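You operate a simulated robot arm through the tools that you are given. There is no shell and no other tool.

Carry out the task below with a simulated robot arm. There is one attempt and no reset: what you move stays moved.

## Task
Tip the plant feed into the watering can and stir till mixed.
Fine: empty the green feed jug; jug and orange paddle go back. Keep clean things off the floor. Spill a teaspoon at most; pinch, break and dent nothing; leave nothing switched on. Set down upright: green feed jug, orange paddle.

The check looks at the end state, three seconds after you hand in, the way a careful person would. Anything else that was tipped, shoved, dropped, spilled or broken makes it a failure.

## Robot
A 7-joint arm with a two-finger parallel gripper, fixed in place. Base frame: the origin is at the foot of the arm, x ahead of it, y to its left, z up; the work surface is at about z = 0.62. Readings come in m, degrees, newtons and seconds.
Its first joint turns from -166.0 to 166.0 degrees. Payload 4.4 kg.
The tool frame sits at the grasp point between the pads (the TCP): z along the fingers, y along the line on which they close. The tips reach 0.023 m beyond it. The gripper opens to 0.094 m. The fingers are 0.038 m wide and 0.01 m thick; the gripper's body (0.054 by 0.096 m) begins 0.039 m behind the TCP.
Orientation is told as [roll, pitch, yaw] about the base's x, y, z axes, in that order, counted from this pose: with the fingers straight down and closing along the base's y, the tool's x points along the base's -x, its y along +y and its z along -z.

## Interface
- The arm moves only by the tool play_rows. Its arguments are lists of equal length, an entry for each row: "offset": the shift along the base's x, y, z in m, a list of three; "angular": the turn, a rotation vector about the base's x, y, z in degrees, a list of three; "grip": the finger opening in m, from 0 to 0.094. In form: {"offset": [[dx, dy, dz], ...], "angular": [[rx, ry, rz], ...], "grip": [grip, ...]}. A call has 1 to 20 rows; each row shifts and turns the commanded pose from where the row before left it. Rows are played at 5 a second. More than 0.05 m and 8.6 degrees between two rows, or a gripper value outside its range, and nothing of the call is played. A pose out of reach is approached as far as the arm can. The call stops where the force on the tool passes 50 N (or 10 N more than at its start, if that is more) or the arm is blocked; 0.2 s more then pass. Each finger travels about 0.072 m/s and halts on what it meets, pressing with about 40 N; the grip force reading is that of the motor and also rises with nothing between the fingers. The clock runs only during rows and for 0.2 s after the last one: add rows that do not move to give the fingers time. The reply holds the time, the measured pose of the TCP, the force on the tool along the base axes, the opening and the grip force, in the units named above and with some noise, with the torque about the TCP (base axes, N m) and any sound that the robot's microphone picked up.
- Cameras (640 x 400 px; columns grow to the right, rows downward): "scene" is fixed at [0.396, 0.4874, 1.3548]; the picture's right is [-0.83, -0.56, 0.00], its down [-0.35, 0.51, -0.79] and it looks along [0.44, -0.65, -0.61] (base axes); focal length 315 px, centre (320, 200). "wrist" rides on the gripper at [0.086, 0.016, -0.075] in the tool frame; the picture's right is [-0.18, 0.98, 0.00], its down [-0.58, -0.11, -0.81] and it looks along [-0.79, -0.15, 0.59] (tool axes); focal length 243 px, centre (320, 200). There is no depth. A picture from a camera that has moved, and an enlarged one, comes with that camera's place and axes in the base frame and with its lens. The place of the scene camera against the robot may be out by one fixed shift of up to 0.025 m in any direction.
- capture(camera): a new picture of that camera. The clock stands still meanwhile.
- inspect(camera, box): a new picture of the part [left, top, right, bottom] of that camera's present view, enlarged. The clock stands still meanwhile.
- job_done(): hands the job in; it is judged then, once.

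Places have to be worked out from the pictures, the camera data and where the tool is seen. Open the gripper and draw the arm clear of the work before you hand the job in, unless the task says otherwise.

The tools are called after "Call:" by a JSON object that holds its "method" and its "body". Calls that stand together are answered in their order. play_rows: Moves the arm, as the interface text tells. Its arguments: {"type":"object","properties":{"offset":{"type":"array","items":{"type":"array","items":{"type":"number"}}},"angular":{"type":"array","items":{"type":"array","items":{"type":"number"}}},"grip":{"type":"array","items":{"type":"number"}}},"required":["offset","angular","grip"]} The other tools are called the same way: capture (camera) takes a picture; inspect (camera, box) takes an enlarged picture of a part of a camera's view; job_done () hands the job in.

At the start:

```text
clock: 0.0
ee_pos: [0.7875, -0.1658, 1.0431]
ee_rot: [0.1, 0.0, 0.0]
ft_force: [1.2, 0.9, 0.8]
ft_torque: [0.01, 0.0, -0.02]
finger_gap: 0.0938
gripper_force: 0.2
```

scene: 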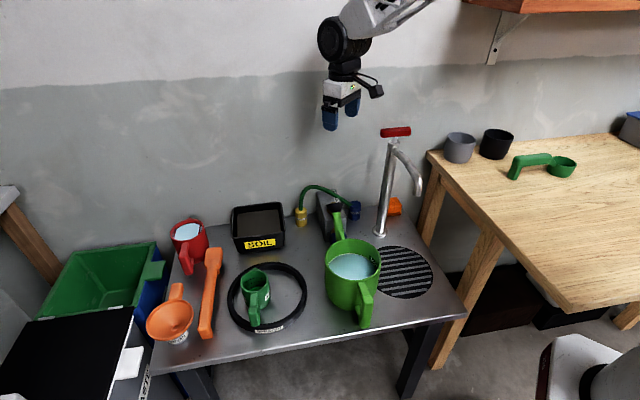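
wrist: 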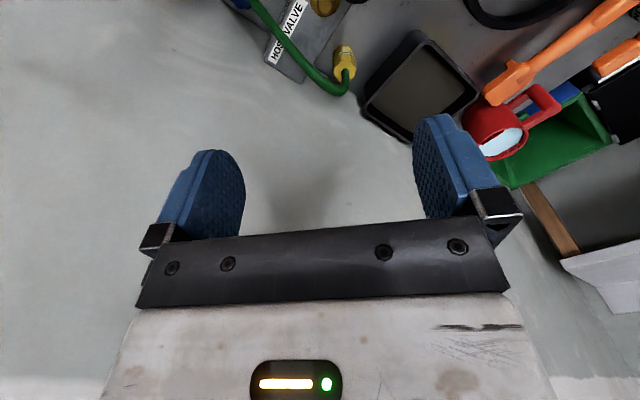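

I'll start by looking closely at the work surface from the scene camera to identify the jug, paddle and can.

Call:
{"method": "inspect", "body": {"camera": "scene", "box": [140, 200, 300, 350]}}

Call:
{"method": "inspect", "body": {"camera": "scene", "box": [220, 180, 460, 340]}}

Call:
{"method": "capture", "body": {"camera": "wrist"}}

```text
2.67 times, centred on (220, 275) of scene
camera zoom: at [0.396, 0.4874, 1.3548], right [-0.83, -0.56, 0.0], down [-0.35, 0.51, -0.79], along [0.44, -0.65, -0.61], focal length 839 px, centre (587, 0)
```

zoom: 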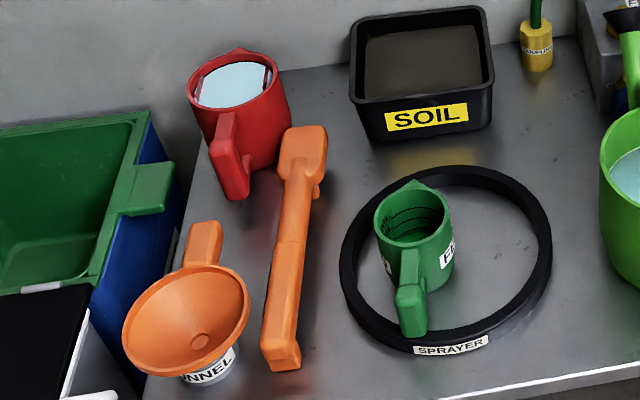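

```text
2.50 times, centred on (340, 260) of scene
camera zoom: at [0.396, 0.4874, 1.3548], right [-0.83, -0.56, 0.0], down [-0.35, 0.51, -0.79], along [0.44, -0.65, -0.61], focal length 786 px, centre (270, 50)
```

zoom: 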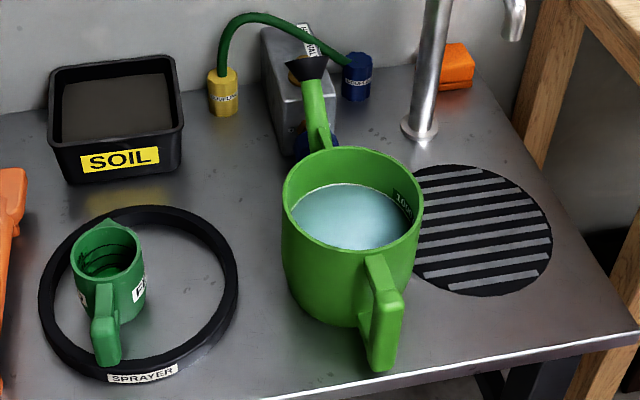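

```text
taken
camera wrist: at [0.7011, -0.1514, 1.1176], right [0.18, 0.98, 0.0], down [0.58, -0.11, 0.81], along [0.79, -0.15, -0.59], focal length 243 px, centre (320, 200)
```

wrist: 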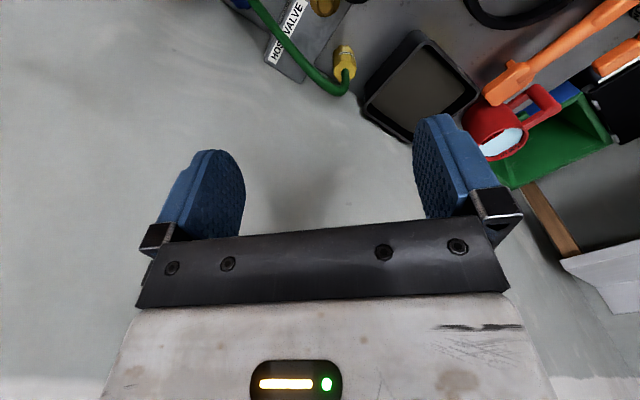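

The green feed jug stands inside a black ring around (0.81, 0.18). The can is around (0.61, 0.01), and the orange paddle lies left of the ring. I'm moving the arm above the jug at a safe height to look with the wrist camera.

Call:
{"method": "play_rows", "body": {"offset": [[-0.0158, 0.0366, -0.004], [-0.0158, 0.0366, -0.004], [-0.0158, 0.0366, -0.004], [-0.0158, 0.0366, -0.004], [-0.0158, 0.0366, -0.004], [-0.0158, 0.0366, -0.004], [-0.0158, 0.0366, -0.004], [-0.0158, 0.0366, -0.004], [-0.0158, 0.0366, -0.004], [-0.0158, 0.0366, -0.004], [0, 0, 0]], "angular": [[0, 0, 0], [0, 0, 0], [0, 0, 0], [0, 0, 0], [0, 0, 0], [0, 0, 0], [0, 0, 0], [0, 0, 0], [0, 0, 0], [0, 0, 0], [0, 0, 0]], "grip": [0.094, 0.094, 0.094, 0.094, 0.094, 0.094, 0.094, 0.094, 0.094, 0.094, 0.094]}}

Call:
{"method": "capture", "body": {"camera": "wrist"}}

Call:
{"method": "capture", "body": {"camera": "scene"}}

```text
clock: 2.4
ee_pos: [0.6309, 0.1985, 1.0026]
ee_rot: [0.0, 0.0, 0.0]
ft_force: [-1.0, 0.2, -0.1]
ft_torque: [-0.02, 0.01, 0.02]
finger_gap: 0.0941
gripper_force: 0.0
```

```text
taken
camera wrist: at [0.543, 0.2144, 1.0775], right [0.18, 0.98, 0.0], down [0.58, -0.11, 0.81], along [0.79, -0.15, -0.59], focal length 243 px, centre (320, 200)
```

wrist: 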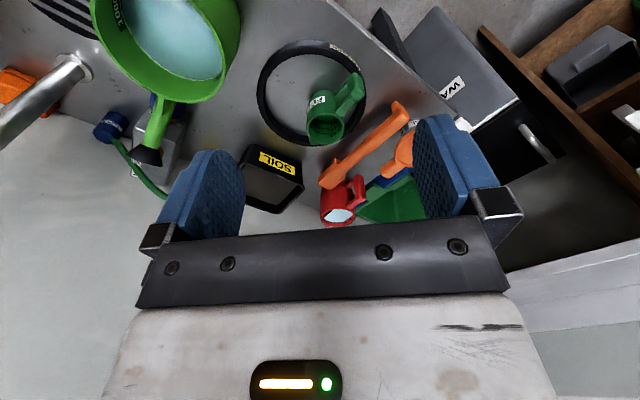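

```text
taken
```

scene: 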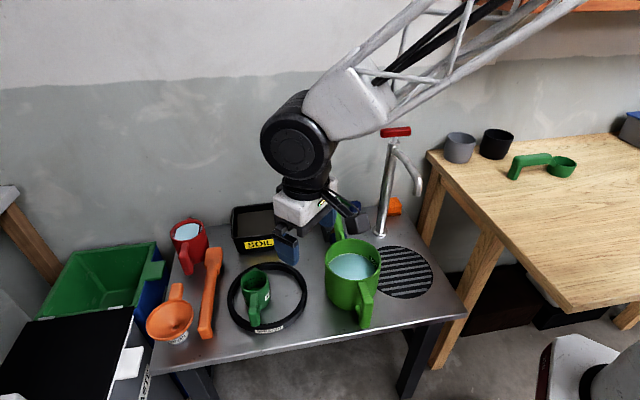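

The jug, ring, paddle and can all show in the wrist view. I'll enlarge these parts to work out their sizes and positions.

Call:
{"method": "inspect", "body": {"camera": "wrist", "box": [240, 20, 440, 150]}}

Call:
{"method": "inspect", "body": {"camera": "wrist", "box": [60, 0, 260, 130]}}

Call:
{"method": "inspect", "body": {"camera": "wrist", "box": [300, 80, 440, 230]}}

```text
3.08 times, centred on (340, 85) of wrist
camera zoom: at [0.543, 0.2144, 1.0775], right [0.18, 0.98, 0.0], down [0.58, -0.11, 0.81], along [0.79, -0.15, -0.59], focal length 746 px, centre (258, 554)
```

zoom: 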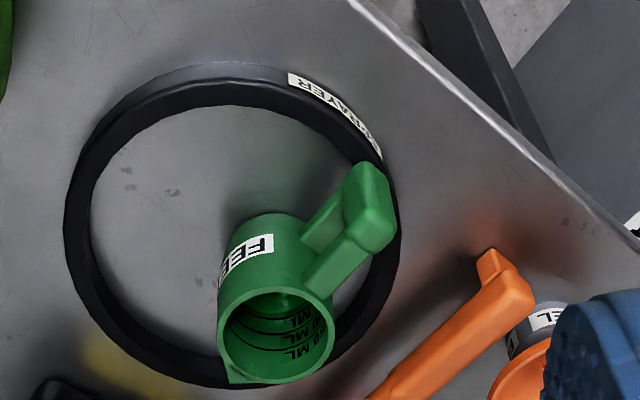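

```text
3.08 times, centred on (160, 65) of wrist
camera zoom: at [0.543, 0.2144, 1.0775], right [0.18, 0.98, 0.0], down [0.58, -0.11, 0.81], along [0.79, -0.15, -0.59], focal length 746 px, centre (812, 615)
```

zoom: 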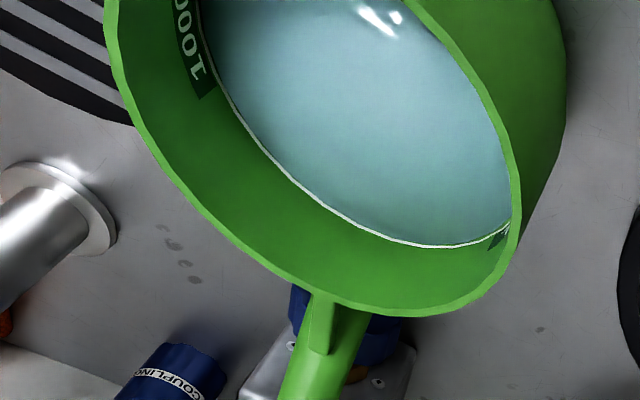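

```text
2.67 times, centred on (370, 155) of wrist
camera zoom: at [0.543, 0.2144, 1.0775], right [0.18, 0.98, 0.0], down [0.58, -0.11, 0.81], along [0.79, -0.15, -0.59], focal length 647 px, centre (187, 320)
```

zoom: 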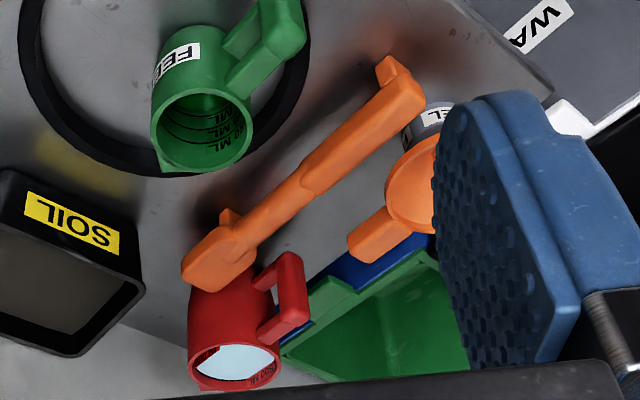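

From the wrist view I put the jug near (0.815, 0.173), about 0.10 m tall and 68 mm wide, with its handle pointing along (-0.52, 0.86). The paddle runs from about (0.86, 0.32) to (1.03, 0.15). I'm turning the wrist to line up with the handle plane, for a second viewpoint and to test the wrist's range.

Call:
{"method": "play_rows", "body": {"offset": [[0.0153, 0.0097, -0.004], [0.0153, 0.0097, -0.004], [0.0153, 0.0097, -0.004], [0.0153, 0.0097, -0.004], [0.0153, 0.0097, -0.004], [0.0153, 0.0097, -0.004], [0.0153, 0.0097, -0.004], [0.0153, 0.0097, -0.004], [0, 0, 0]], "angular": [[0, 0, -7.4], [0, 0, -7.4], [0, 0, -7.4], [0, 0, -7.4], [0, 0, -7.4], [0, 0, -7.4], [0, 0, -7.4], [0, 0, -7.4], [0, 0, 0]], "grip": [0.094, 0.094, 0.094, 0.094, 0.094, 0.094, 0.094, 0.094, 0.094]}}

Call:
{"method": "capture", "body": {"camera": "wrist"}}

Call:
{"method": "capture", "body": {"camera": "scene"}}

```text
clock: 4.4
ee_pos: [0.7536, 0.2766, 0.9706]
ee_rot: [0.1, -0.1, -59.2]
ft_force: [0.8, -0.2, -0.5]
ft_torque: [0.03, 0.02, 0.01]
finger_gap: 0.0942
gripper_force: 0.1
```

```text
taken
camera wrist: at [0.7219, 0.3582, 1.046], right [0.94, 0.34, 0.0], down [0.2, -0.56, 0.81], along [0.28, -0.76, -0.59], focal length 243 px, centre (320, 200)
```

wrist: 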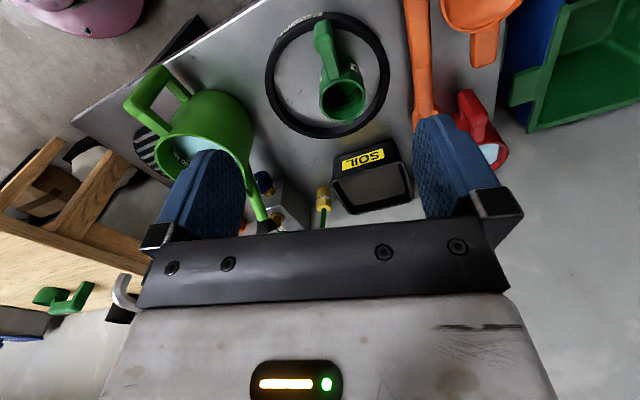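

```text
taken
```

scene: 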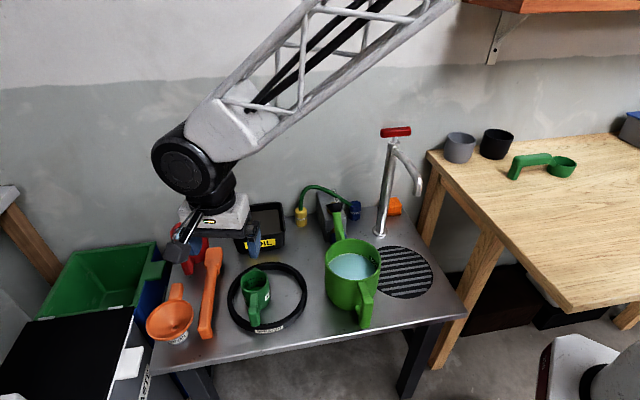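

The yaw turn worked. Next I enlarge the jug and the paddle from this viewpoint.

Call:
{"method": "inspect", "body": {"camera": "wrist", "box": [250, 0, 410, 150]}}

Call:
{"method": "inspect", "body": {"camera": "wrist", "box": [380, 0, 540, 150]}}

Call:
{"method": "inspect", "body": {"camera": "wrist", "box": [100, 50, 340, 240]}}

```text
2.67 times, centred on (330, 75) of wrist
camera zoom: at [0.7219, 0.3582, 1.046], right [0.94, 0.34, 0.0], down [0.2, -0.56, 0.81], along [0.28, -0.76, -0.59], focal length 647 px, centre (293, 533)
```

zoom: 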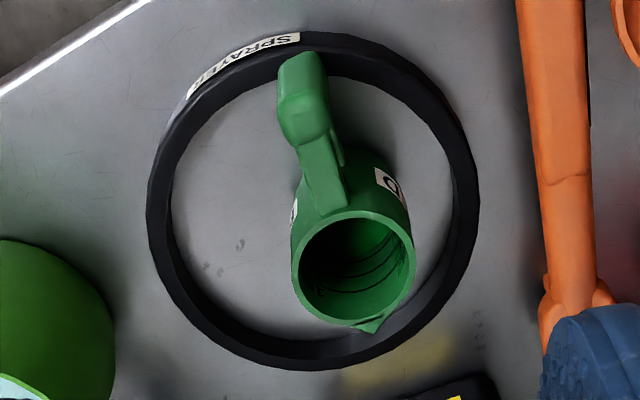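

```text
2.67 times, centred on (460, 75) of wrist
camera zoom: at [0.7219, 0.3582, 1.046], right [0.94, 0.34, 0.0], down [0.2, -0.56, 0.81], along [0.28, -0.76, -0.59], focal length 647 px, centre (-53, 533)
```

zoom: 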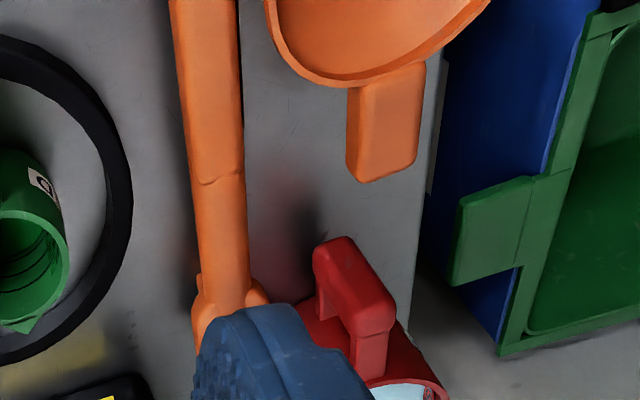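

```text
2.11 times, centred on (220, 145) of wrist
camera zoom: at [0.7219, 0.3582, 1.046], right [0.94, 0.34, 0.0], down [0.2, -0.56, 0.81], along [0.28, -0.76, -0.59], focal length 511 px, centre (530, 316)
```

zoom: 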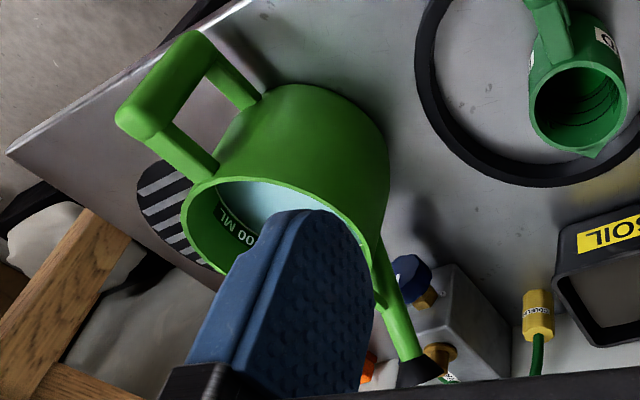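

Triangulating both views puts the jug's rim centre at about (0.827, 0.173, 0.703), with the handle at a yaw of about 130°. Before touching anything I'll test in the air, high above the can, whether the wrist can reach the orientation I want for pouring (yaw -180°, then tilted).

Call:
{"method": "play_rows", "body": {"offset": [[0, 0, 0.03], [0, 0, 0.03], [-0.006, -0.019, 0.01], [-0.006, -0.019, 0.01], [-0.006, -0.019, 0.01], [-0.006, -0.019, 0], [-0.006, -0.019, 0], [-0.006, -0.019, 0], [-0.006, -0.019, 0], [-0.006, -0.019, 0], [-0.006, -0.019, 0], [-0.006, -0.019, 0], [-0.006, -0.019, 0], [-0.006, -0.019, 0], [-0.006, -0.019, 0], [0, 0, 0]], "angular": [[0, 0, -8.05], [0, 0, -8.05], [0, 0, -8.05], [0, 0, -8.05], [0, 0, -8.05], [0, 0, -8.05], [0, 0, -8.05], [0, 0, -8.05], [0, 0, -8.05], [0, 0, -8.05], [0, 0, -8.05], [0, 0, -8.05], [0, 0, -8.05], [0, 0, -8.05], [0, 0, -8.05], [0, 0, 0]], "grip": [0.094, 0.094, 0.094, 0.094, 0.094, 0.094, 0.094, 0.094, 0.094, 0.094, 0.094, 0.094, 0.094, 0.094, 0.094, 0.094]}}

Call:
{"method": "capture", "body": {"camera": "wrist"}}

Call:
{"method": "capture", "body": {"camera": "scene"}}

```text
clock: 7.8
ee_pos: [0.6623, 0.019, 1.0267]
ee_rot: [-2.0, 0.2, -173.1]
ft_force: [0.8, -0.2, 0.1]
ft_torque: [-0.02, 0.03, 0.01]
finger_gap: 0.0944
gripper_force: 0.0
out of reach, approached as far as the arm can: row 14, 15
```

```text
taken
camera wrist: at [0.7501, 0.0097, 1.1013], right [-0.06, -1.0, -0.03], down [-0.59, 0.01, 0.81], along [-0.8, 0.07, -0.59], focal length 243 px, centre (320, 200)
```

wrist: 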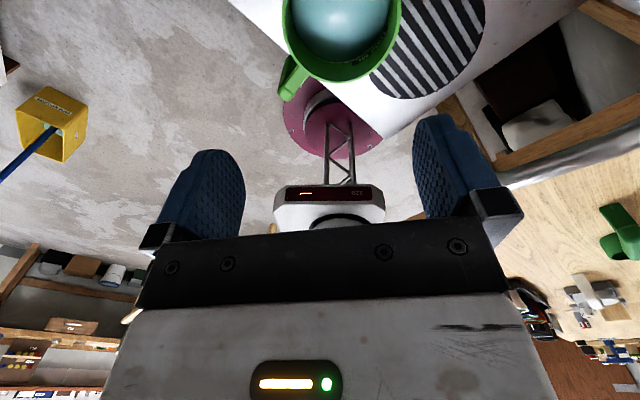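

```text
taken
```

scene: 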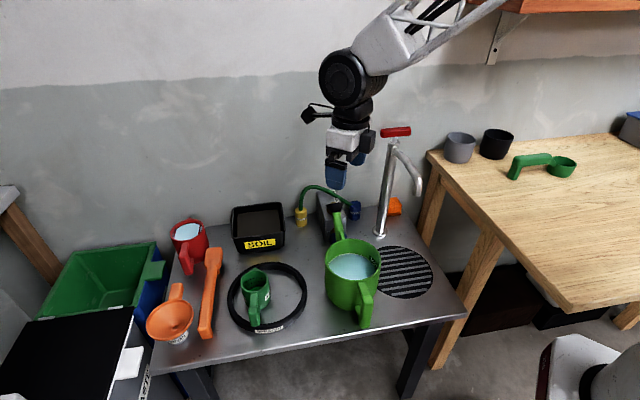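

Yaw reaches its limit near -173° here, so I'll pour around yaw -150° (tool pointing along +x and slightly +y). I turn back to about -150° and drop a little toward the pouring height to test the tilt.

Call:
{"method": "play_rows", "body": {"offset": [[-0.01, 0, -0.02], [-0.01, 0, -0.02], [-0.01, 0, -0.02], [-0.01, 0, -0.02], [0, 0, 0]], "angular": [[0, 0, 7.5], [0, 0, 7.5], [0, 0, 7.5], [0, 0, 7.5], [0, 0, 0]], "grip": [0.094, 0.094, 0.094, 0.094, 0.094]}}

```text
clock: 9.0
ee_pos: [0.6225, 0.0191, 0.9471]
ee_rot: [-1.9, 0.3, -142.9]
ft_force: [-0.5, -0.8, 0.4]
ft_torque: [-0.01, -0.01, 0.0]
finger_gap: 0.0938
gripper_force: 0.0
```

Now I'll test tilting the tool (empty) by 90° about the axis perpendicular to its current heading.

Call:
{"method": "play_rows", "body": {"offset": [[0, 0, 0], [0, 0, 0], [0, 0, 0], [0, 0, 0], [0, 0, 0], [0, 0, 0], [0, 0, 0], [0, 0, 0], [0, 0, 0], [0, 0, 0], [0, 0, 0], [0, 0, 0]], "angular": [[4.945, -6.543, 0], [4.945, -6.543, 0], [4.945, -6.543, 0], [4.945, -6.543, 0], [4.945, -6.543, 0], [4.945, -6.543, 0], [4.945, -6.543, 0], [4.945, -6.543, 0], [4.945, -6.543, 0], [4.945, -6.543, 0], [4.945, -6.543, 0], [0, 0, 0]], "grip": [0.094, 0.094, 0.094, 0.094, 0.094, 0.094, 0.094, 0.094, 0.094, 0.094, 0.094, 0.094]}}

Call:
{"method": "capture", "body": {"camera": "wrist"}}

Call:
{"method": "capture", "body": {"camera": "scene"}}

```text
clock: 11.6
ee_pos: [0.6218, 0.019, 0.9488]
ee_rot: [-178.1, 89.5, 40.9]
ft_force: [0.5, 0.0, -0.7]
ft_torque: [-0.02, -0.04, 0.01]
finger_gap: 0.0939
gripper_force: 0.0
```

```text
taken
camera wrist: at [0.5744, -0.0423, 1.0334], right [0.62, -0.76, -0.18], down [-0.69, -0.42, -0.59], along [0.37, 0.49, -0.79], focal length 243 px, centre (320, 200)
```

wrist: 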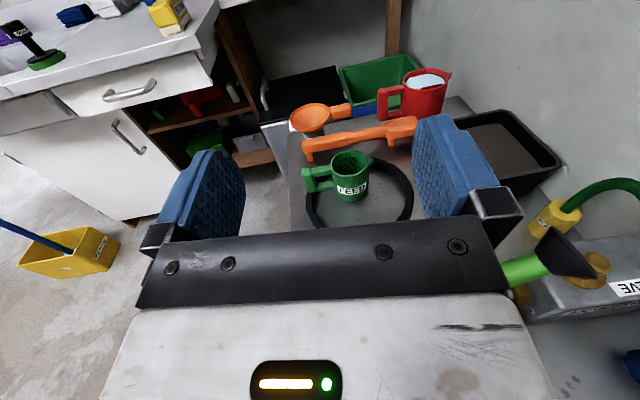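

```text
taken
```

scene: 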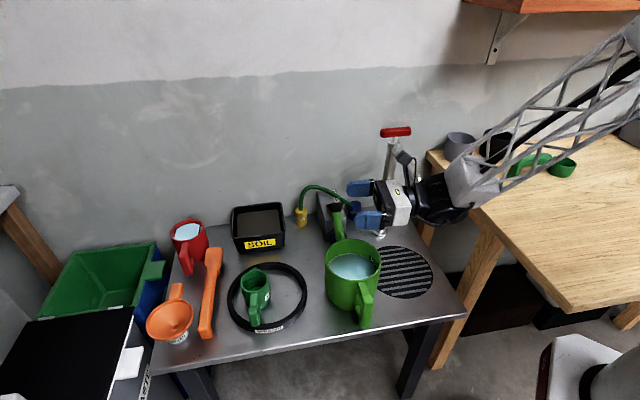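

The 90° tilt works without a problem, and this upright side view is useful, so I'll enlarge the objects in it.

Call:
{"method": "inspect", "body": {"camera": "wrist", "box": [280, 60, 460, 230]}}

Call:
{"method": "inspect", "body": {"camera": "scene", "box": [300, 110, 460, 270]}}

```text
2.35 times, centred on (370, 145) of wrist
camera zoom: at [0.5744, -0.0423, 1.0334], right [0.62, -0.76, -0.18], down [-0.69, -0.42, -0.59], along [0.37, 0.49, -0.79], focal length 571 px, centre (202, 329)
```

zoom: 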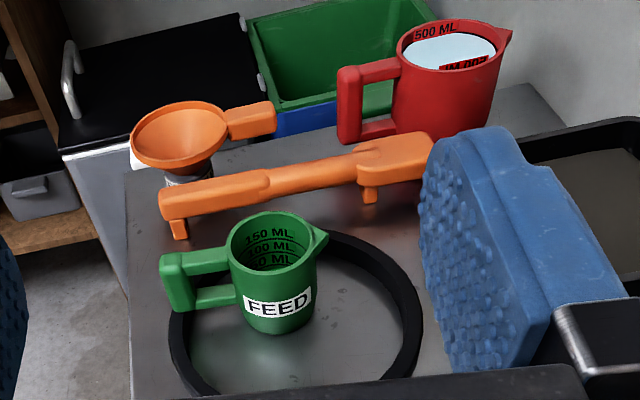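

```text
2.50 times, centred on (380, 190) of scene
camera zoom: at [0.396, 0.4874, 1.3548], right [-0.83, -0.56, 0.0], down [-0.35, 0.51, -0.79], along [0.44, -0.65, -0.61], focal length 786 px, centre (170, 225)
```

zoom: 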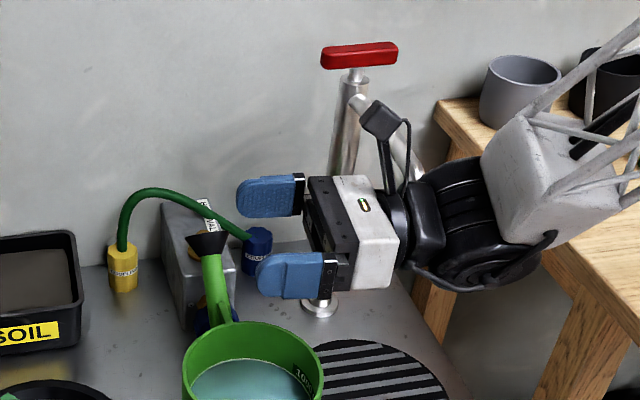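

The paddle stands raised on two little feet, and the jug has a D-handle with a vertical bar. I'm testing a further 33° of tilt for complete emptying.

Call:
{"method": "play_rows", "body": {"offset": [[0, 0, 0], [0, 0, 0], [0, 0, 0], [0, 0, 0], [0, 0, 0]], "angular": [[4.945, -6.543, 0], [4.945, -6.543, 0], [4.945, -6.543, 0], [4.945, -6.543, 0], [0, 0, 0]], "grip": [0.094, 0.094, 0.094, 0.094, 0.094]}}

Call:
{"method": "capture", "body": {"camera": "scene"}}

Call:
{"method": "inspect", "body": {"camera": "scene", "box": [230, 255, 290, 335]}}

```text
clock: 12.8
ee_pos: [0.624, 0.0189, 0.9482]
ee_rot: [178.2, 56.6, 37.2]
ft_force: [0.2, 0.1, 0.9]
ft_torque: [0.01, 0.02, 0.02]
finger_gap: 0.0943
gripper_force: 0.0
```

```text
taken
```

scene: 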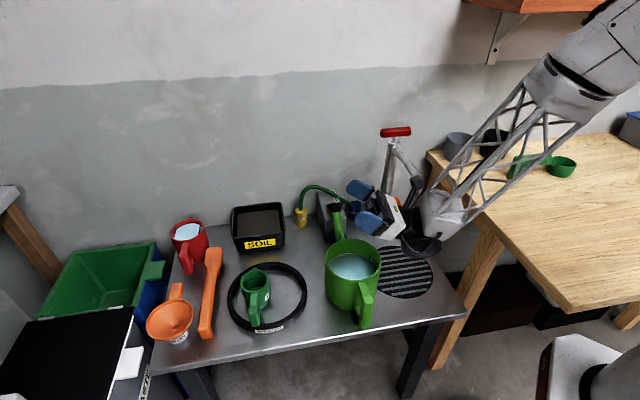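

```text
5.00 times, centred on (260, 295) of scene
camera zoom: at [0.396, 0.4874, 1.3548], right [-0.83, -0.56, 0.0], down [-0.35, 0.51, -0.79], along [0.44, -0.65, -0.61], focal length 1573 px, centre (620, -275)
```

zoom: 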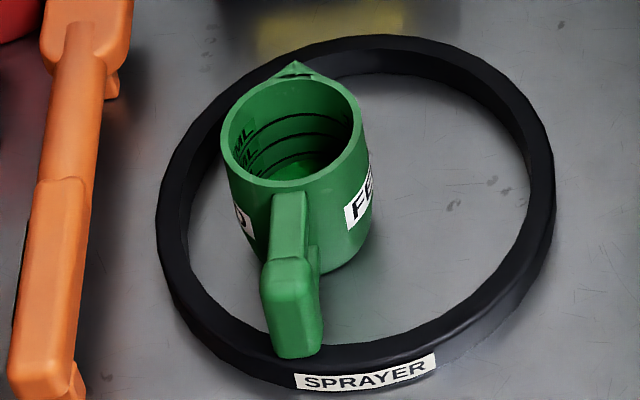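

The full 123° tilt works with clearance. I'll undo the tilt, then turn toward the jug handle at yaw -53° and hover above it.

Call:
{"method": "play_rows", "body": {"offset": [[0, 0, 0.003], [0, 0, 0.003], [0, 0, 0.003], [0, 0, 0.003], [0, 0, 0.003], [0, 0, 0.003], [0, 0, 0.003], [0, 0, 0.003], [0, 0, 0.003], [0, 0, 0.003], [0, 0, 0.003], [0, 0, 0.003], [0, 0, 0.003], [0, 0, 0.003], [0, 0, 0.003], [0, 0, 0]], "angular": [[-4.945, 6.543, 0], [-4.945, 6.543, 0], [-4.945, 6.543, 0], [-4.945, 6.543, 0], [-4.945, 6.543, 0], [-4.945, 6.543, 0], [-4.945, 6.543, 0], [-4.945, 6.543, 0], [-4.945, 6.543, 0], [-4.945, 6.543, 0], [-4.945, 6.543, 0], [-4.945, 6.543, 0], [-4.945, 6.543, 0], [-4.945, 6.543, 0], [-4.945, 6.543, 0], [0, 0, 0]], "grip": [0.094, 0.094, 0.094, 0.094, 0.094, 0.094, 0.094, 0.094, 0.094, 0.094, 0.094, 0.094, 0.094, 0.094, 0.094, 0.094]}}

Call:
{"method": "play_rows", "body": {"offset": [[0.0134, 0.0175, 0], [0.0134, 0.0175, 0], [0.0134, 0.0175, 0], [0.0134, 0.0175, 0], [0.0134, 0.0175, 0], [0.0134, 0.0175, 0], [0.0134, 0.0175, 0], [0.0134, 0.0175, 0], [0.0134, 0.0175, 0], [0.0134, 0.0175, 0], [0.0134, 0.0175, 0], [0.0134, 0.0175, 0], [0, 0, 0]], "angular": [[0, 0, 7.5], [0, 0, 7.5], [0, 0, 7.5], [0, 0, 7.5], [0, 0, 7.5], [0, 0, 7.5], [0, 0, 7.5], [0, 0, 7.5], [0, 0, 7.5], [0, 0, 7.5], [0, 0, 7.5], [0, 0, 7.5], [0, 0, 0]], "grip": [0.094, 0.094, 0.094, 0.094, 0.094, 0.094, 0.094, 0.094, 0.094, 0.094, 0.094, 0.094, 0.094]}}

```text
clock: 16.2
ee_pos: [0.6233, 0.0184, 0.9927]
ee_rot: [-1.8, 0.1, -143.1]
ft_force: [0.4, 0.2, -0.1]
ft_torque: [0.0, -0.01, -0.01]
finger_gap: 0.094
gripper_force: 0.0
```

```text
clock: 19.0
ee_pos: [0.7844, 0.2281, 0.993]
ee_rot: [-1.9, 0.3, -52.8]
ft_force: [0.4, 0.3, -0.3]
ft_torque: [0.03, 0.0, -0.01]
finger_gap: 0.0938
gripper_force: 0.1
```

Hovering above the handle. I correct the small residual roll and descend to z≈0.80 to check the alignment.

Call:
{"method": "play_rows", "body": {"offset": [[0.0012, 0.0003, -0.03], [0, 0, -0.04], [0, 0, -0.04], [0, 0, -0.04], [0, 0, -0.04], [0, 0, 0]], "angular": [[0.91, -1.69, 0], [0, 0, 0], [0, 0, 0], [0, 0, 0], [0, 0, 0], [0, 0, 0]], "grip": [0.094, 0.094, 0.094, 0.094, 0.094, 0.094]}}

Call:
{"method": "capture", "body": {"camera": "wrist"}}

Call:
{"method": "inspect", "body": {"camera": "scene", "box": [180, 180, 340, 340]}}

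```text
clock: 20.4
ee_pos: [0.7843, 0.2295, 0.8035]
ee_rot: [0.0, 0.0, -52.8]
ft_force: [-0.5, -1.3, -0.1]
ft_torque: [0.01, -0.01, 0.01]
finger_gap: 0.0943
gripper_force: 0.1
```

```text
taken
camera wrist: at [0.7456, 0.3071, 0.8768], right [0.9, 0.45, 0.0], down [0.26, -0.53, 0.81], along [0.36, -0.72, -0.59], focal length 243 px, centre (320, 200)
```

wrist: 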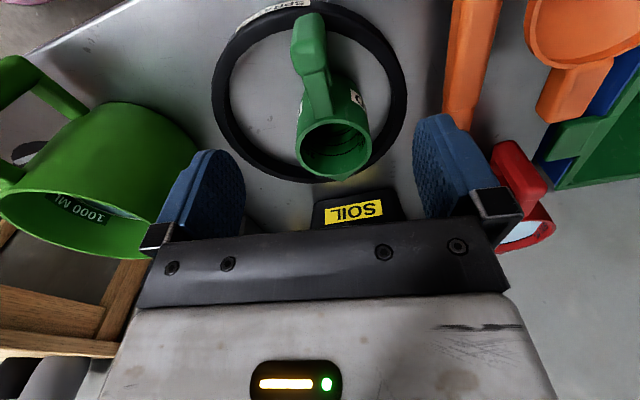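

```text
2.50 times, centred on (260, 260) of scene
camera zoom: at [0.396, 0.4874, 1.3548], right [-0.83, -0.56, 0.0], down [-0.35, 0.51, -0.79], along [0.44, -0.65, -0.61], focal length 786 px, centre (470, 50)
```

zoom: 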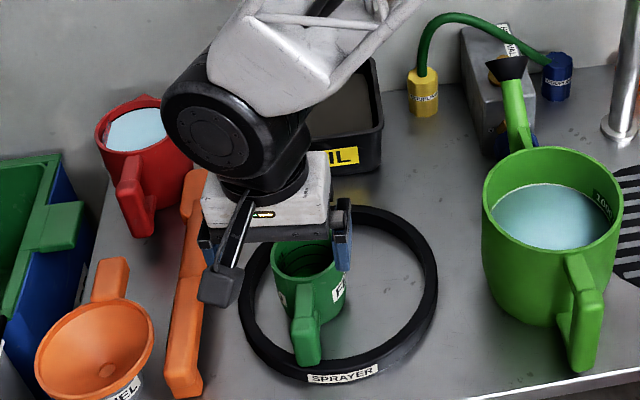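

I'll enlarge the wrist view at the handle to align precisely.

Call:
{"method": "inspect", "body": {"camera": "wrist", "box": [240, 0, 400, 100]}}

Call:
{"method": "inspect", "body": {"camera": "wrist", "box": [270, 80, 400, 190]}}

```text
4.00 times, centred on (320, 50) of wrist
camera zoom: at [0.7456, 0.3071, 0.8768], right [0.9, 0.45, 0.0], down [0.26, -0.53, 0.81], along [0.36, -0.72, -0.59], focal length 970 px, centre (320, 800)
```

zoom: 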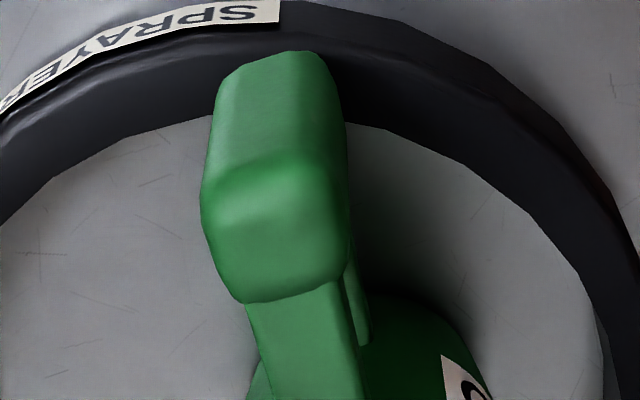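

```text
3.64 times, centred on (335, 135) of wrist
camera zoom: at [0.7456, 0.3071, 0.8768], right [0.9, 0.45, 0.0], down [0.26, -0.53, 0.81], along [0.36, -0.72, -0.59], focal length 882 px, centre (266, 436)
```

zoom: 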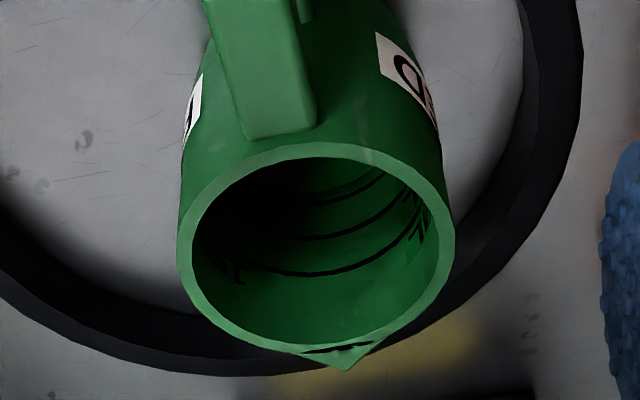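

The handle bar measures about 25 mm wide, centred near (0.777, 0.232), with the handle plane at 131°. I shift to match, turn to yaw -49° and lower partway.

Call:
{"method": "play_rows", "body": {"offset": [[-0.0073, 0.0022, -0.015], [0, 0, -0.02], [0, 0, -0.02], [0, 0, -0.015], [0, 0, 0]], "angular": [[0, 0, 3.8], [0, 0, 0], [0, 0, 0], [0, 0, 0], [0, 0, 0]], "grip": [0.094, 0.094, 0.094, 0.094, 0.094]}}

Call:
{"method": "capture", "body": {"camera": "wrist"}}

Call:
{"method": "inspect", "body": {"camera": "scene", "box": [200, 220, 300, 340]}}

```text
clock: 21.6
ee_pos: [0.777, 0.2303, 0.7331]
ee_rot: [0.0, -0.1, -49.1]
ft_force: [0.1, 0.2, 0.3]
ft_torque: [0.01, 0.0, 0.03]
finger_gap: 0.0938
gripper_force: 0.0
```

```text
taken
camera wrist: at [0.733, 0.3061, 0.8078], right [0.86, 0.5, 0.0], down [0.3, -0.51, 0.81], along [0.41, -0.7, -0.59], focal length 243 px, centre (320, 200)
```

wrist: 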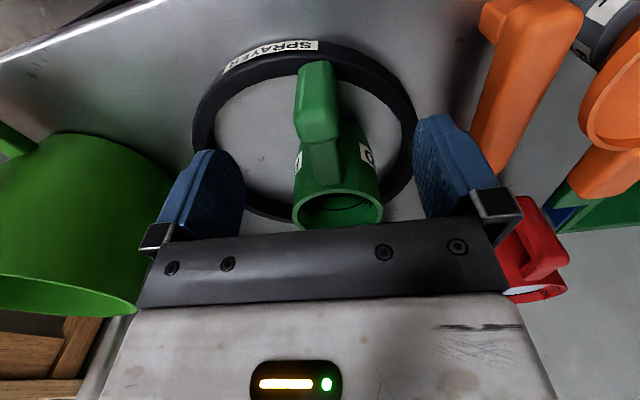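

```text
3.33 times, centred on (250, 280) of scene
camera zoom: at [0.396, 0.4874, 1.3548], right [-0.83, -0.56, 0.0], down [-0.35, 0.51, -0.79], along [0.44, -0.65, -0.61], focal length 1049 px, centre (553, -67)
```

zoom: 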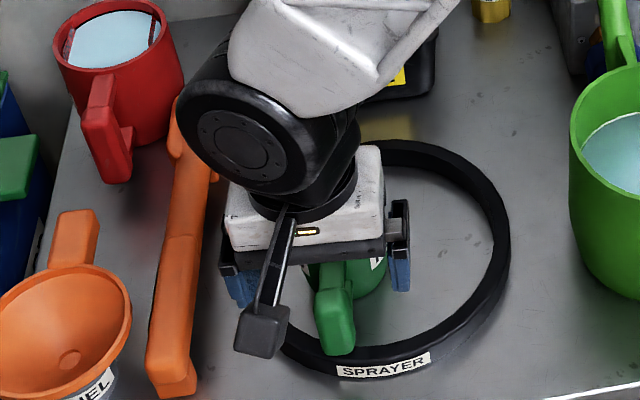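

The alignment matches: handle bar at column ~318 against an expected 320, jug rim centre at 337 against 337. I'm descending to TCP z≈0.678, so the tips stay above the ring, and then closing on the handle bar.

Call:
{"method": "play_rows", "body": {"offset": [[0, 0.0008, -0.015], [0, 0, -0.015], [0, 0, -0.015], [0, 0, -0.01], [0, 0, 0]], "angular": [[0, 0, 0], [0, 0, 0], [0, 0, 0], [0, 0, 0], [0, 0, 0]], "grip": [0.094, 0.094, 0.094, 0.094, 0.094]}}

Call:
{"method": "capture", "body": {"camera": "wrist"}}

Call:
{"method": "inspect", "body": {"camera": "scene", "box": [200, 220, 300, 340]}}

```text
clock: 22.8
ee_pos: [0.7768, 0.2318, 0.6775]
ee_rot: [0.0, 0.0, -49.2]
ft_force: [0.0, 0.9, -0.2]
ft_torque: [0.01, -0.04, 0.01]
finger_gap: 0.0941
gripper_force: 0.0
```

```text
taken
camera wrist: at [0.733, 0.3074, 0.7519], right [0.86, 0.5, 0.0], down [0.3, -0.51, 0.81], along [0.41, -0.7, -0.59], focal length 243 px, centre (320, 200)
```

wrist: 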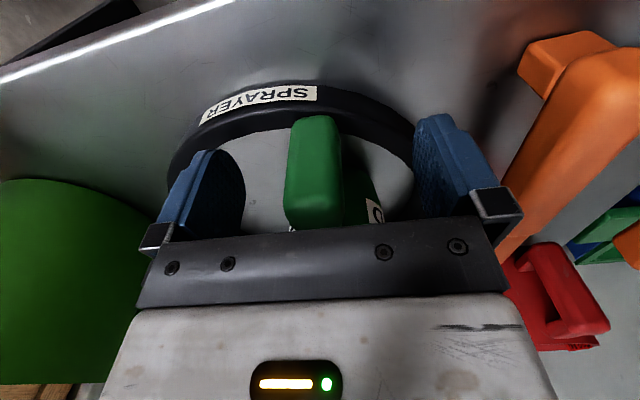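

```text
3.33 times, centred on (250, 280) of scene
camera zoom: at [0.396, 0.4874, 1.3548], right [-0.83, -0.56, 0.0], down [-0.35, 0.51, -0.79], along [0.44, -0.65, -0.61], focal length 1049 px, centre (553, -67)
```

zoom: 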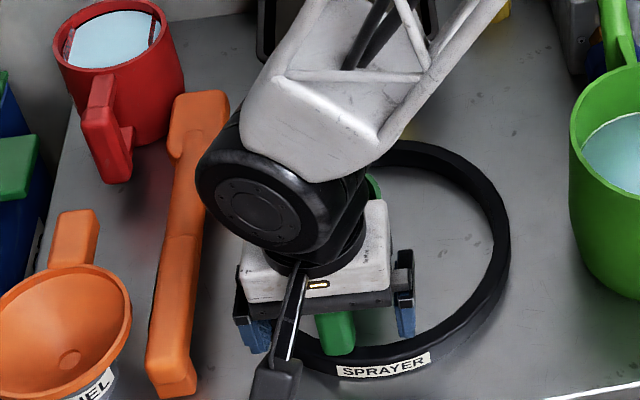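

The handle sits centred between the fingers: I expected columns 282–345 and see 285–340. Closing the gripper on it now.

Call:
{"method": "play_rows", "body": {"offset": [[0, 0, 0], [0, 0, 0], [0, 0, 0], [0, 0, 0], [0, 0, 0], [0, 0, 0]], "angular": [[0, 0, 0], [0, 0, 0], [0, 0, 0], [0, 0, 0], [0, 0, 0], [0, 0, 0]], "grip": [0.07, 0.05, 0.035, 0.022, 0.018, 0.018]}}

Call:
{"method": "capture", "body": {"camera": "wrist"}}

Call:
{"method": "inspect", "body": {"camera": "scene", "box": [200, 220, 300, 340]}}

```text
clock: 24.2
ee_pos: [0.7772, 0.2324, 0.678]
ee_rot: [0.0, 0.0, -49.0]
ft_force: [0.5, 0.2, 1.5]
ft_torque: [0.0, 0.0, -0.04]
finger_gap: 0.0247
gripper_force: 40.1
```

```text
taken
camera wrist: at [0.733, 0.3074, 0.7522], right [0.86, 0.5, 0.0], down [0.3, -0.51, 0.81], along [0.41, -0.7, -0.59], focal length 243 px, centre (320, 200)
```

wrist: 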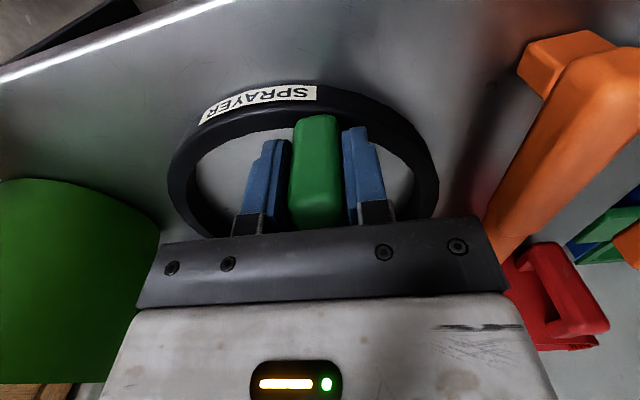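

```text
3.33 times, centred on (250, 280) of scene
camera zoom: at [0.396, 0.4874, 1.3548], right [-0.83, -0.56, 0.0], down [-0.35, 0.51, -0.79], along [0.44, -0.65, -0.61], focal length 1049 px, centre (553, -67)
```

zoom: 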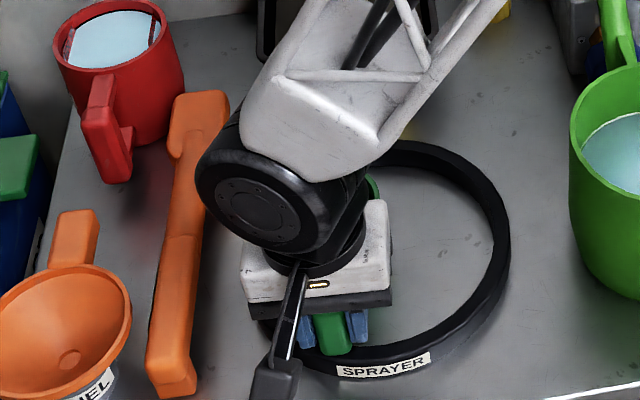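

Firm grip: gap 24.7 mm, force 40 N, at (0.777, 0.232, 0.678), yaw -49°. I'll lift gently straight up and check that the jug comes along level and the ring stays.

Call:
{"method": "play_rows", "body": {"offset": [[0, 0, 0.005], [0, 0, 0.01], [0, 0, 0.015], [0, 0, 0.015], [0, 0, 0.015], [0, 0, 0.01], [0, 0, 0.005], [0, 0, 0]], "angular": [[0, 0, 0], [0, 0, 0], [0, 0, 0], [0, 0, 0], [0, 0, 0], [0, 0, 0], [0, 0, 0], [0, 0, 0]], "grip": [0.018, 0.018, 0.018, 0.018, 0.018, 0.018, 0.018, 0.018]}}

Call:
{"method": "capture", "body": {"camera": "scene"}}

Call:
{"method": "capture", "body": {"camera": "wrist"}}

```text
clock: 26.0
ee_pos: [0.777, 0.2324, 0.7525]
ee_rot: [0.0, -0.1, -49.1]
ft_force: [0.1, -0.6, -0.9]
ft_torque: [0.04, 0.03, 0.01]
finger_gap: 0.0247
gripper_force: 39.9
```

```text
taken
```

scene: 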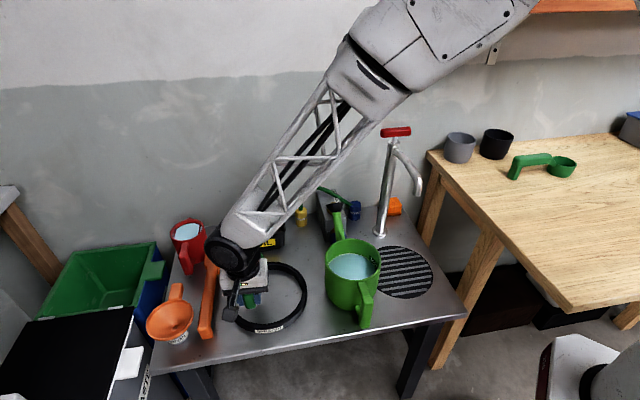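

```text
taken
camera wrist: at [0.7332, 0.3072, 0.8271], right [0.86, 0.5, 0.0], down [0.3, -0.51, 0.81], along [0.41, -0.7, -0.59], focal length 243 px, centre (320, 200)
```

wrist: 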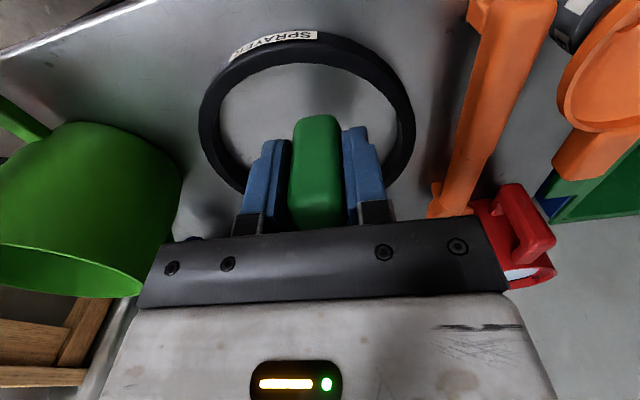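

The jug lifted cleanly and the ring is undisturbed. I raise it further, then swing toward the can at yaw about -155°, keeping the jug level, and look at the can from above.

Call:
{"method": "play_rows", "body": {"offset": [[0, 0, 0.015], [0, 0, 0.03], [0, 0, 0.03], [0, 0, 0.03], [-0.0067, -0.0141, 0.025], [-0.0067, -0.0141, 0.025], [-0.0067, -0.0141, 0.025], [-0.0067, -0.0141, 0.02], [-0.0067, -0.0141, 0.02], [-0.0067, -0.0141, 0.015], [-0.0067, -0.0141, 0.0125], [-0.0067, -0.0141, 0], [-0.0067, -0.0141, 0], [-0.0067, -0.0141, 0], [-0.0067, -0.0141, 0], [-0.0067, -0.0141, 0], [-0.0067, -0.0141, 0], [-0.0067, -0.0141, 0], [0, 0, 0], [0, 0, 0]], "angular": [[0, 0, 0], [0, 0, 0], [0, 0, 0], [0, 0, 0], [0, 0, -4], [0, 0, -7.5], [0, 0, -8], [0, 0, -8], [0, 0, -8], [0, 0, -8], [0, 0, -8], [0, 0, -8], [0, 0, -8], [0, 0, -8], [0, 0, -8], [0, 0, -8], [0, 0, -7.5], [0, 0, -7], [0, 0, 0], [0, 0, 0]], "grip": [0.018, 0.018, 0.018, 0.018, 0.018, 0.018, 0.018, 0.018, 0.018, 0.018, 0.018, 0.018, 0.018, 0.018, 0.018, 0.018, 0.018, 0.018, 0.018, 0.018]}}

Call:
{"method": "capture", "body": {"camera": "wrist"}}

Call:
{"method": "capture", "body": {"camera": "scene"}}

```text
clock: 30.2
ee_pos: [0.6843, 0.0346, 0.9999]
ee_rot: [0.0, 0.1, -155.1]
ft_force: [0.1, -0.6, -1.2]
ft_torque: [0.02, -0.05, 0.02]
finger_gap: 0.0247
gripper_force: 39.9
```

```text
taken
camera wrist: at [0.7691, 0.0554, 1.0742], right [0.25, -0.97, 0.0], down [-0.57, -0.15, 0.81], along [-0.78, -0.2, -0.59], focal length 243 px, centre (320, 200)
```

wrist: 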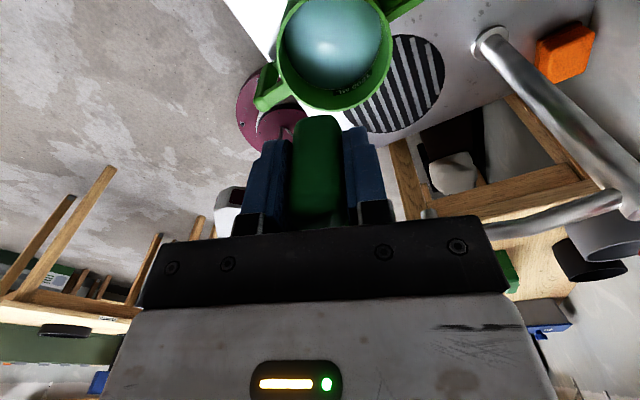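

```text
taken
```

scene: 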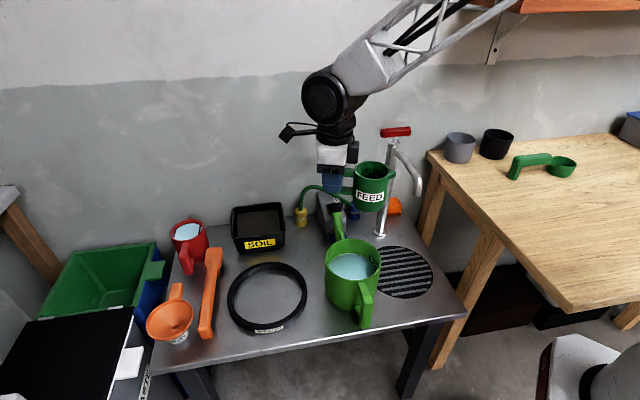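

The jug is held level above the table. I enlarge the can in the wrist view and the jug in the scene view.

Call:
{"method": "inspect", "body": {"camera": "wrist", "box": [230, 0, 470, 150]}}

Call:
{"method": "inspect", "body": {"camera": "scene", "box": [290, 110, 450, 230]}}

Call:
{"method": "inspect", "body": {"camera": "scene", "box": [300, 210, 450, 330]}}

```text
2.67 times, centred on (350, 75) of wrist
camera zoom: at [0.7691, 0.0554, 1.0742], right [0.25, -0.97, 0.0], down [-0.57, -0.15, 0.81], along [-0.78, -0.2, -0.59], focal length 647 px, centre (240, 533)
```

zoom: 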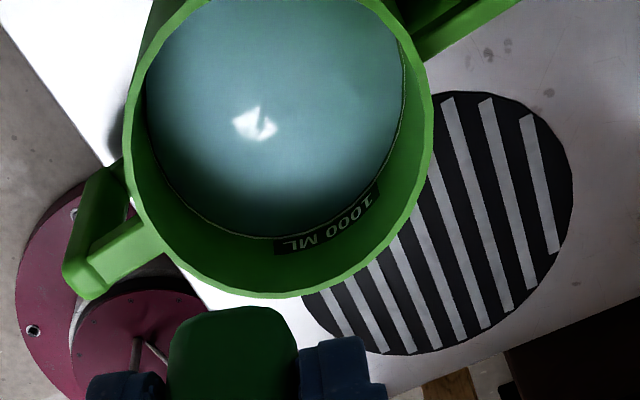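

```text
3.33 times, centred on (370, 170) of scene
camera zoom: at [0.396, 0.4874, 1.3548], right [-0.83, -0.56, 0.0], down [-0.35, 0.51, -0.79], along [0.44, -0.65, -0.61], focal length 1049 px, centre (153, 300)
```

zoom: 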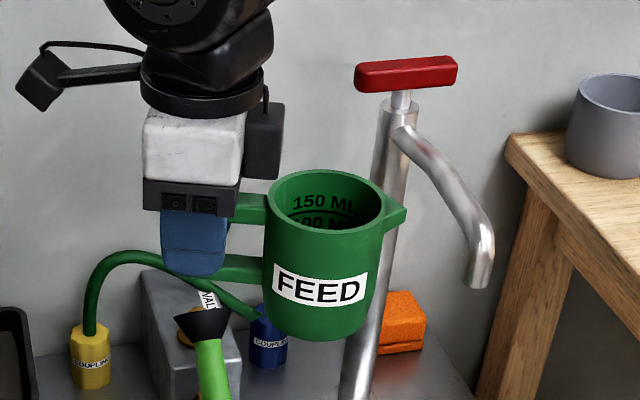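

```text
3.33 times, centred on (375, 270) of scene
camera zoom: at [0.396, 0.4874, 1.3548], right [-0.83, -0.56, 0.0], down [-0.35, 0.51, -0.79], along [0.44, -0.65, -0.61], focal length 1049 px, centre (137, -33)
```

zoom: 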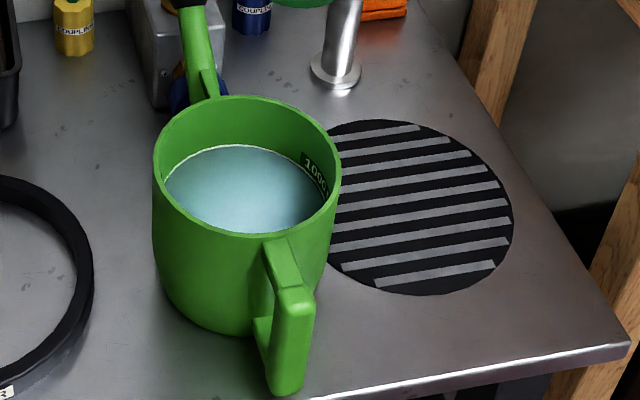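

From combining both cameras I place the can rim centre at about (0.640, 0.004, 0.746), radius ~73 mm. I'll pre-tilt the jug to 35°, still below its pouring angle, while bringing the spout over the can with clearance.

Call:
{"method": "play_rows", "body": {"offset": [[0.01004, 0.00336, -0.0135], [0.01004, 0.00336, -0.0135], [0.01004, 0.00336, -0.0135], [0.01004, 0.00336, -0.0135], [0.01004, 0.00336, -0.0135], [0.01004, 0.00336, -0.0135], [0.01004, 0.00336, -0.0135], [0.01004, 0.00336, -0.0135], [0, 0, 0]], "angular": [[1.842, -3.968, 0], [1.842, -3.968, 0], [1.842, -3.968, 0], [1.842, -3.968, 0], [1.842, -3.968, 0], [1.842, -3.968, 0], [1.842, -3.968, 0], [1.842, -3.968, 0], [0, 0, 0]], "grip": [0.018, 0.018, 0.018, 0.018, 0.018, 0.018, 0.018, 0.018, 0.018]}}

Call:
{"method": "capture", "body": {"camera": "scene"}}

Call:
{"method": "inspect", "body": {"camera": "scene", "box": [260, 150, 440, 330]}}

Call:
{"method": "capture", "body": {"camera": "wrist"}}

```text
clock: 32.2
ee_pos: [0.7637, 0.0614, 0.8922]
ee_rot: [0.0, 35.1, -155.1]
ft_force: [0.3, -0.2, -0.6]
ft_torque: [0.0, -0.04, 0.0]
finger_gap: 0.0248
gripper_force: 39.6
```

```text
taken
```

scene: 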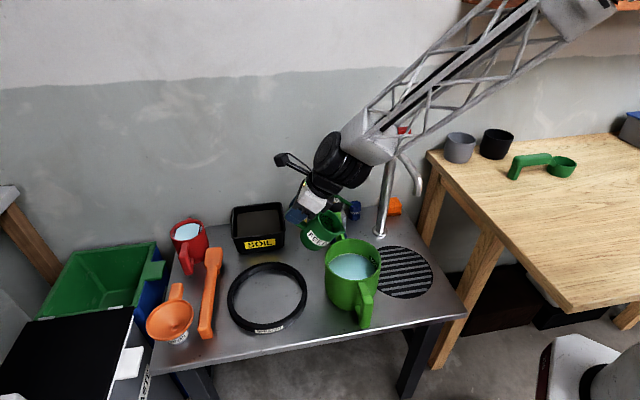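

```text
2.22 times, centred on (350, 240) of scene
camera zoom: at [0.396, 0.4874, 1.3548], right [-0.83, -0.56, 0.0], down [-0.35, 0.51, -0.79], along [0.44, -0.65, -0.61], focal length 699 px, centre (253, 111)
```

zoom: 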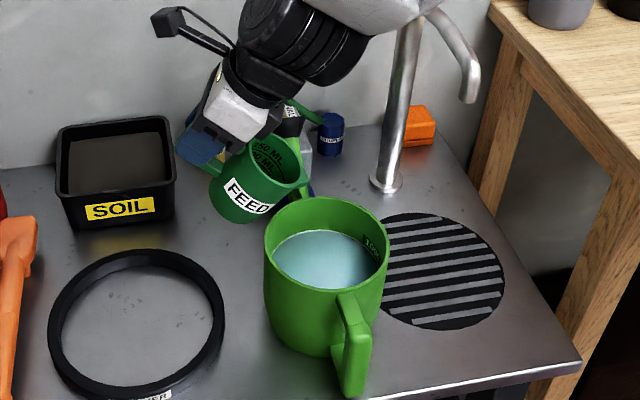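

```text
taken
camera wrist: at [0.7961, 0.0576, 1.0031], right [0.28, -0.96, -0.11], down [-0.9, -0.3, 0.33], along [-0.34, 0.0, -0.94], focal length 243 px, centre (320, 200)
```

wrist: 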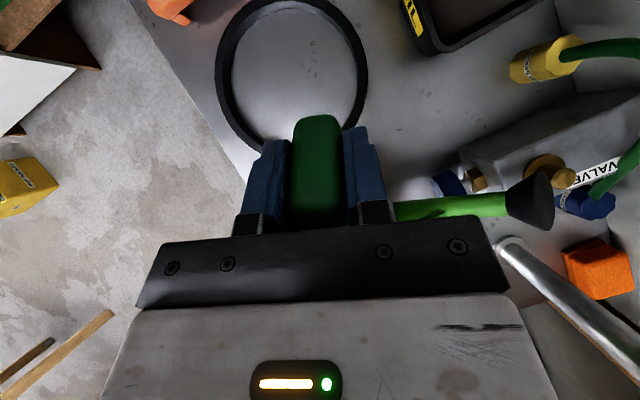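

The spout tip appears where I predicted, over the can at roughly 9 cm above the rim. I continue tilting slowly to 60° while lowering the spout closer to the rim.

Call:
{"method": "play_rows", "body": {"offset": [[-0.0036, -0.0017, 0.00055], [-0.0036, -0.0017, 0.00055], [-0.0036, -0.0017, 0.00055], [-0.0036, -0.0017, 0.00055], [-0.0036, -0.0017, 0.00055], [-0.0036, -0.0017, 0.00055], [-0.0036, -0.0017, 0.00055], [-0.0036, -0.0017, 0.00055]], "angular": [[1.3156, -2.8344, 0], [1.3156, -2.8344, 0], [1.3156, -2.8344, 0], [1.3156, -2.8344, 0], [1.3156, -2.8344, 0], [1.3156, -2.8344, 0], [1.3156, -2.8344, 0], [1.3156, -2.8344, 0]], "grip": [0.018, 0.018, 0.018, 0.018, 0.018, 0.018, 0.018, 0.018]}}

Call:
{"method": "inspect", "body": {"camera": "scene", "box": [260, 150, 440, 330]}}

```text
clock: 34.0
ee_pos: [0.734, 0.0482, 0.8974]
ee_rot: [-0.2, 60.1, -155.3]
ft_force: [0.5, 0.0, -1.3]
ft_torque: [0.0, -0.01, 0.01]
finger_gap: 0.0247
gripper_force: 39.7
```

```text
2.22 times, centred on (350, 240) of scene
camera zoom: at [0.396, 0.4874, 1.3548], right [-0.83, -0.56, 0.0], down [-0.35, 0.51, -0.79], along [0.44, -0.65, -0.61], focal length 699 px, centre (253, 111)
```

zoom: 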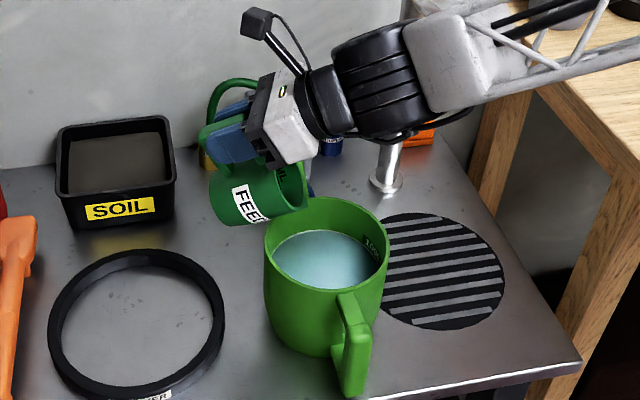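

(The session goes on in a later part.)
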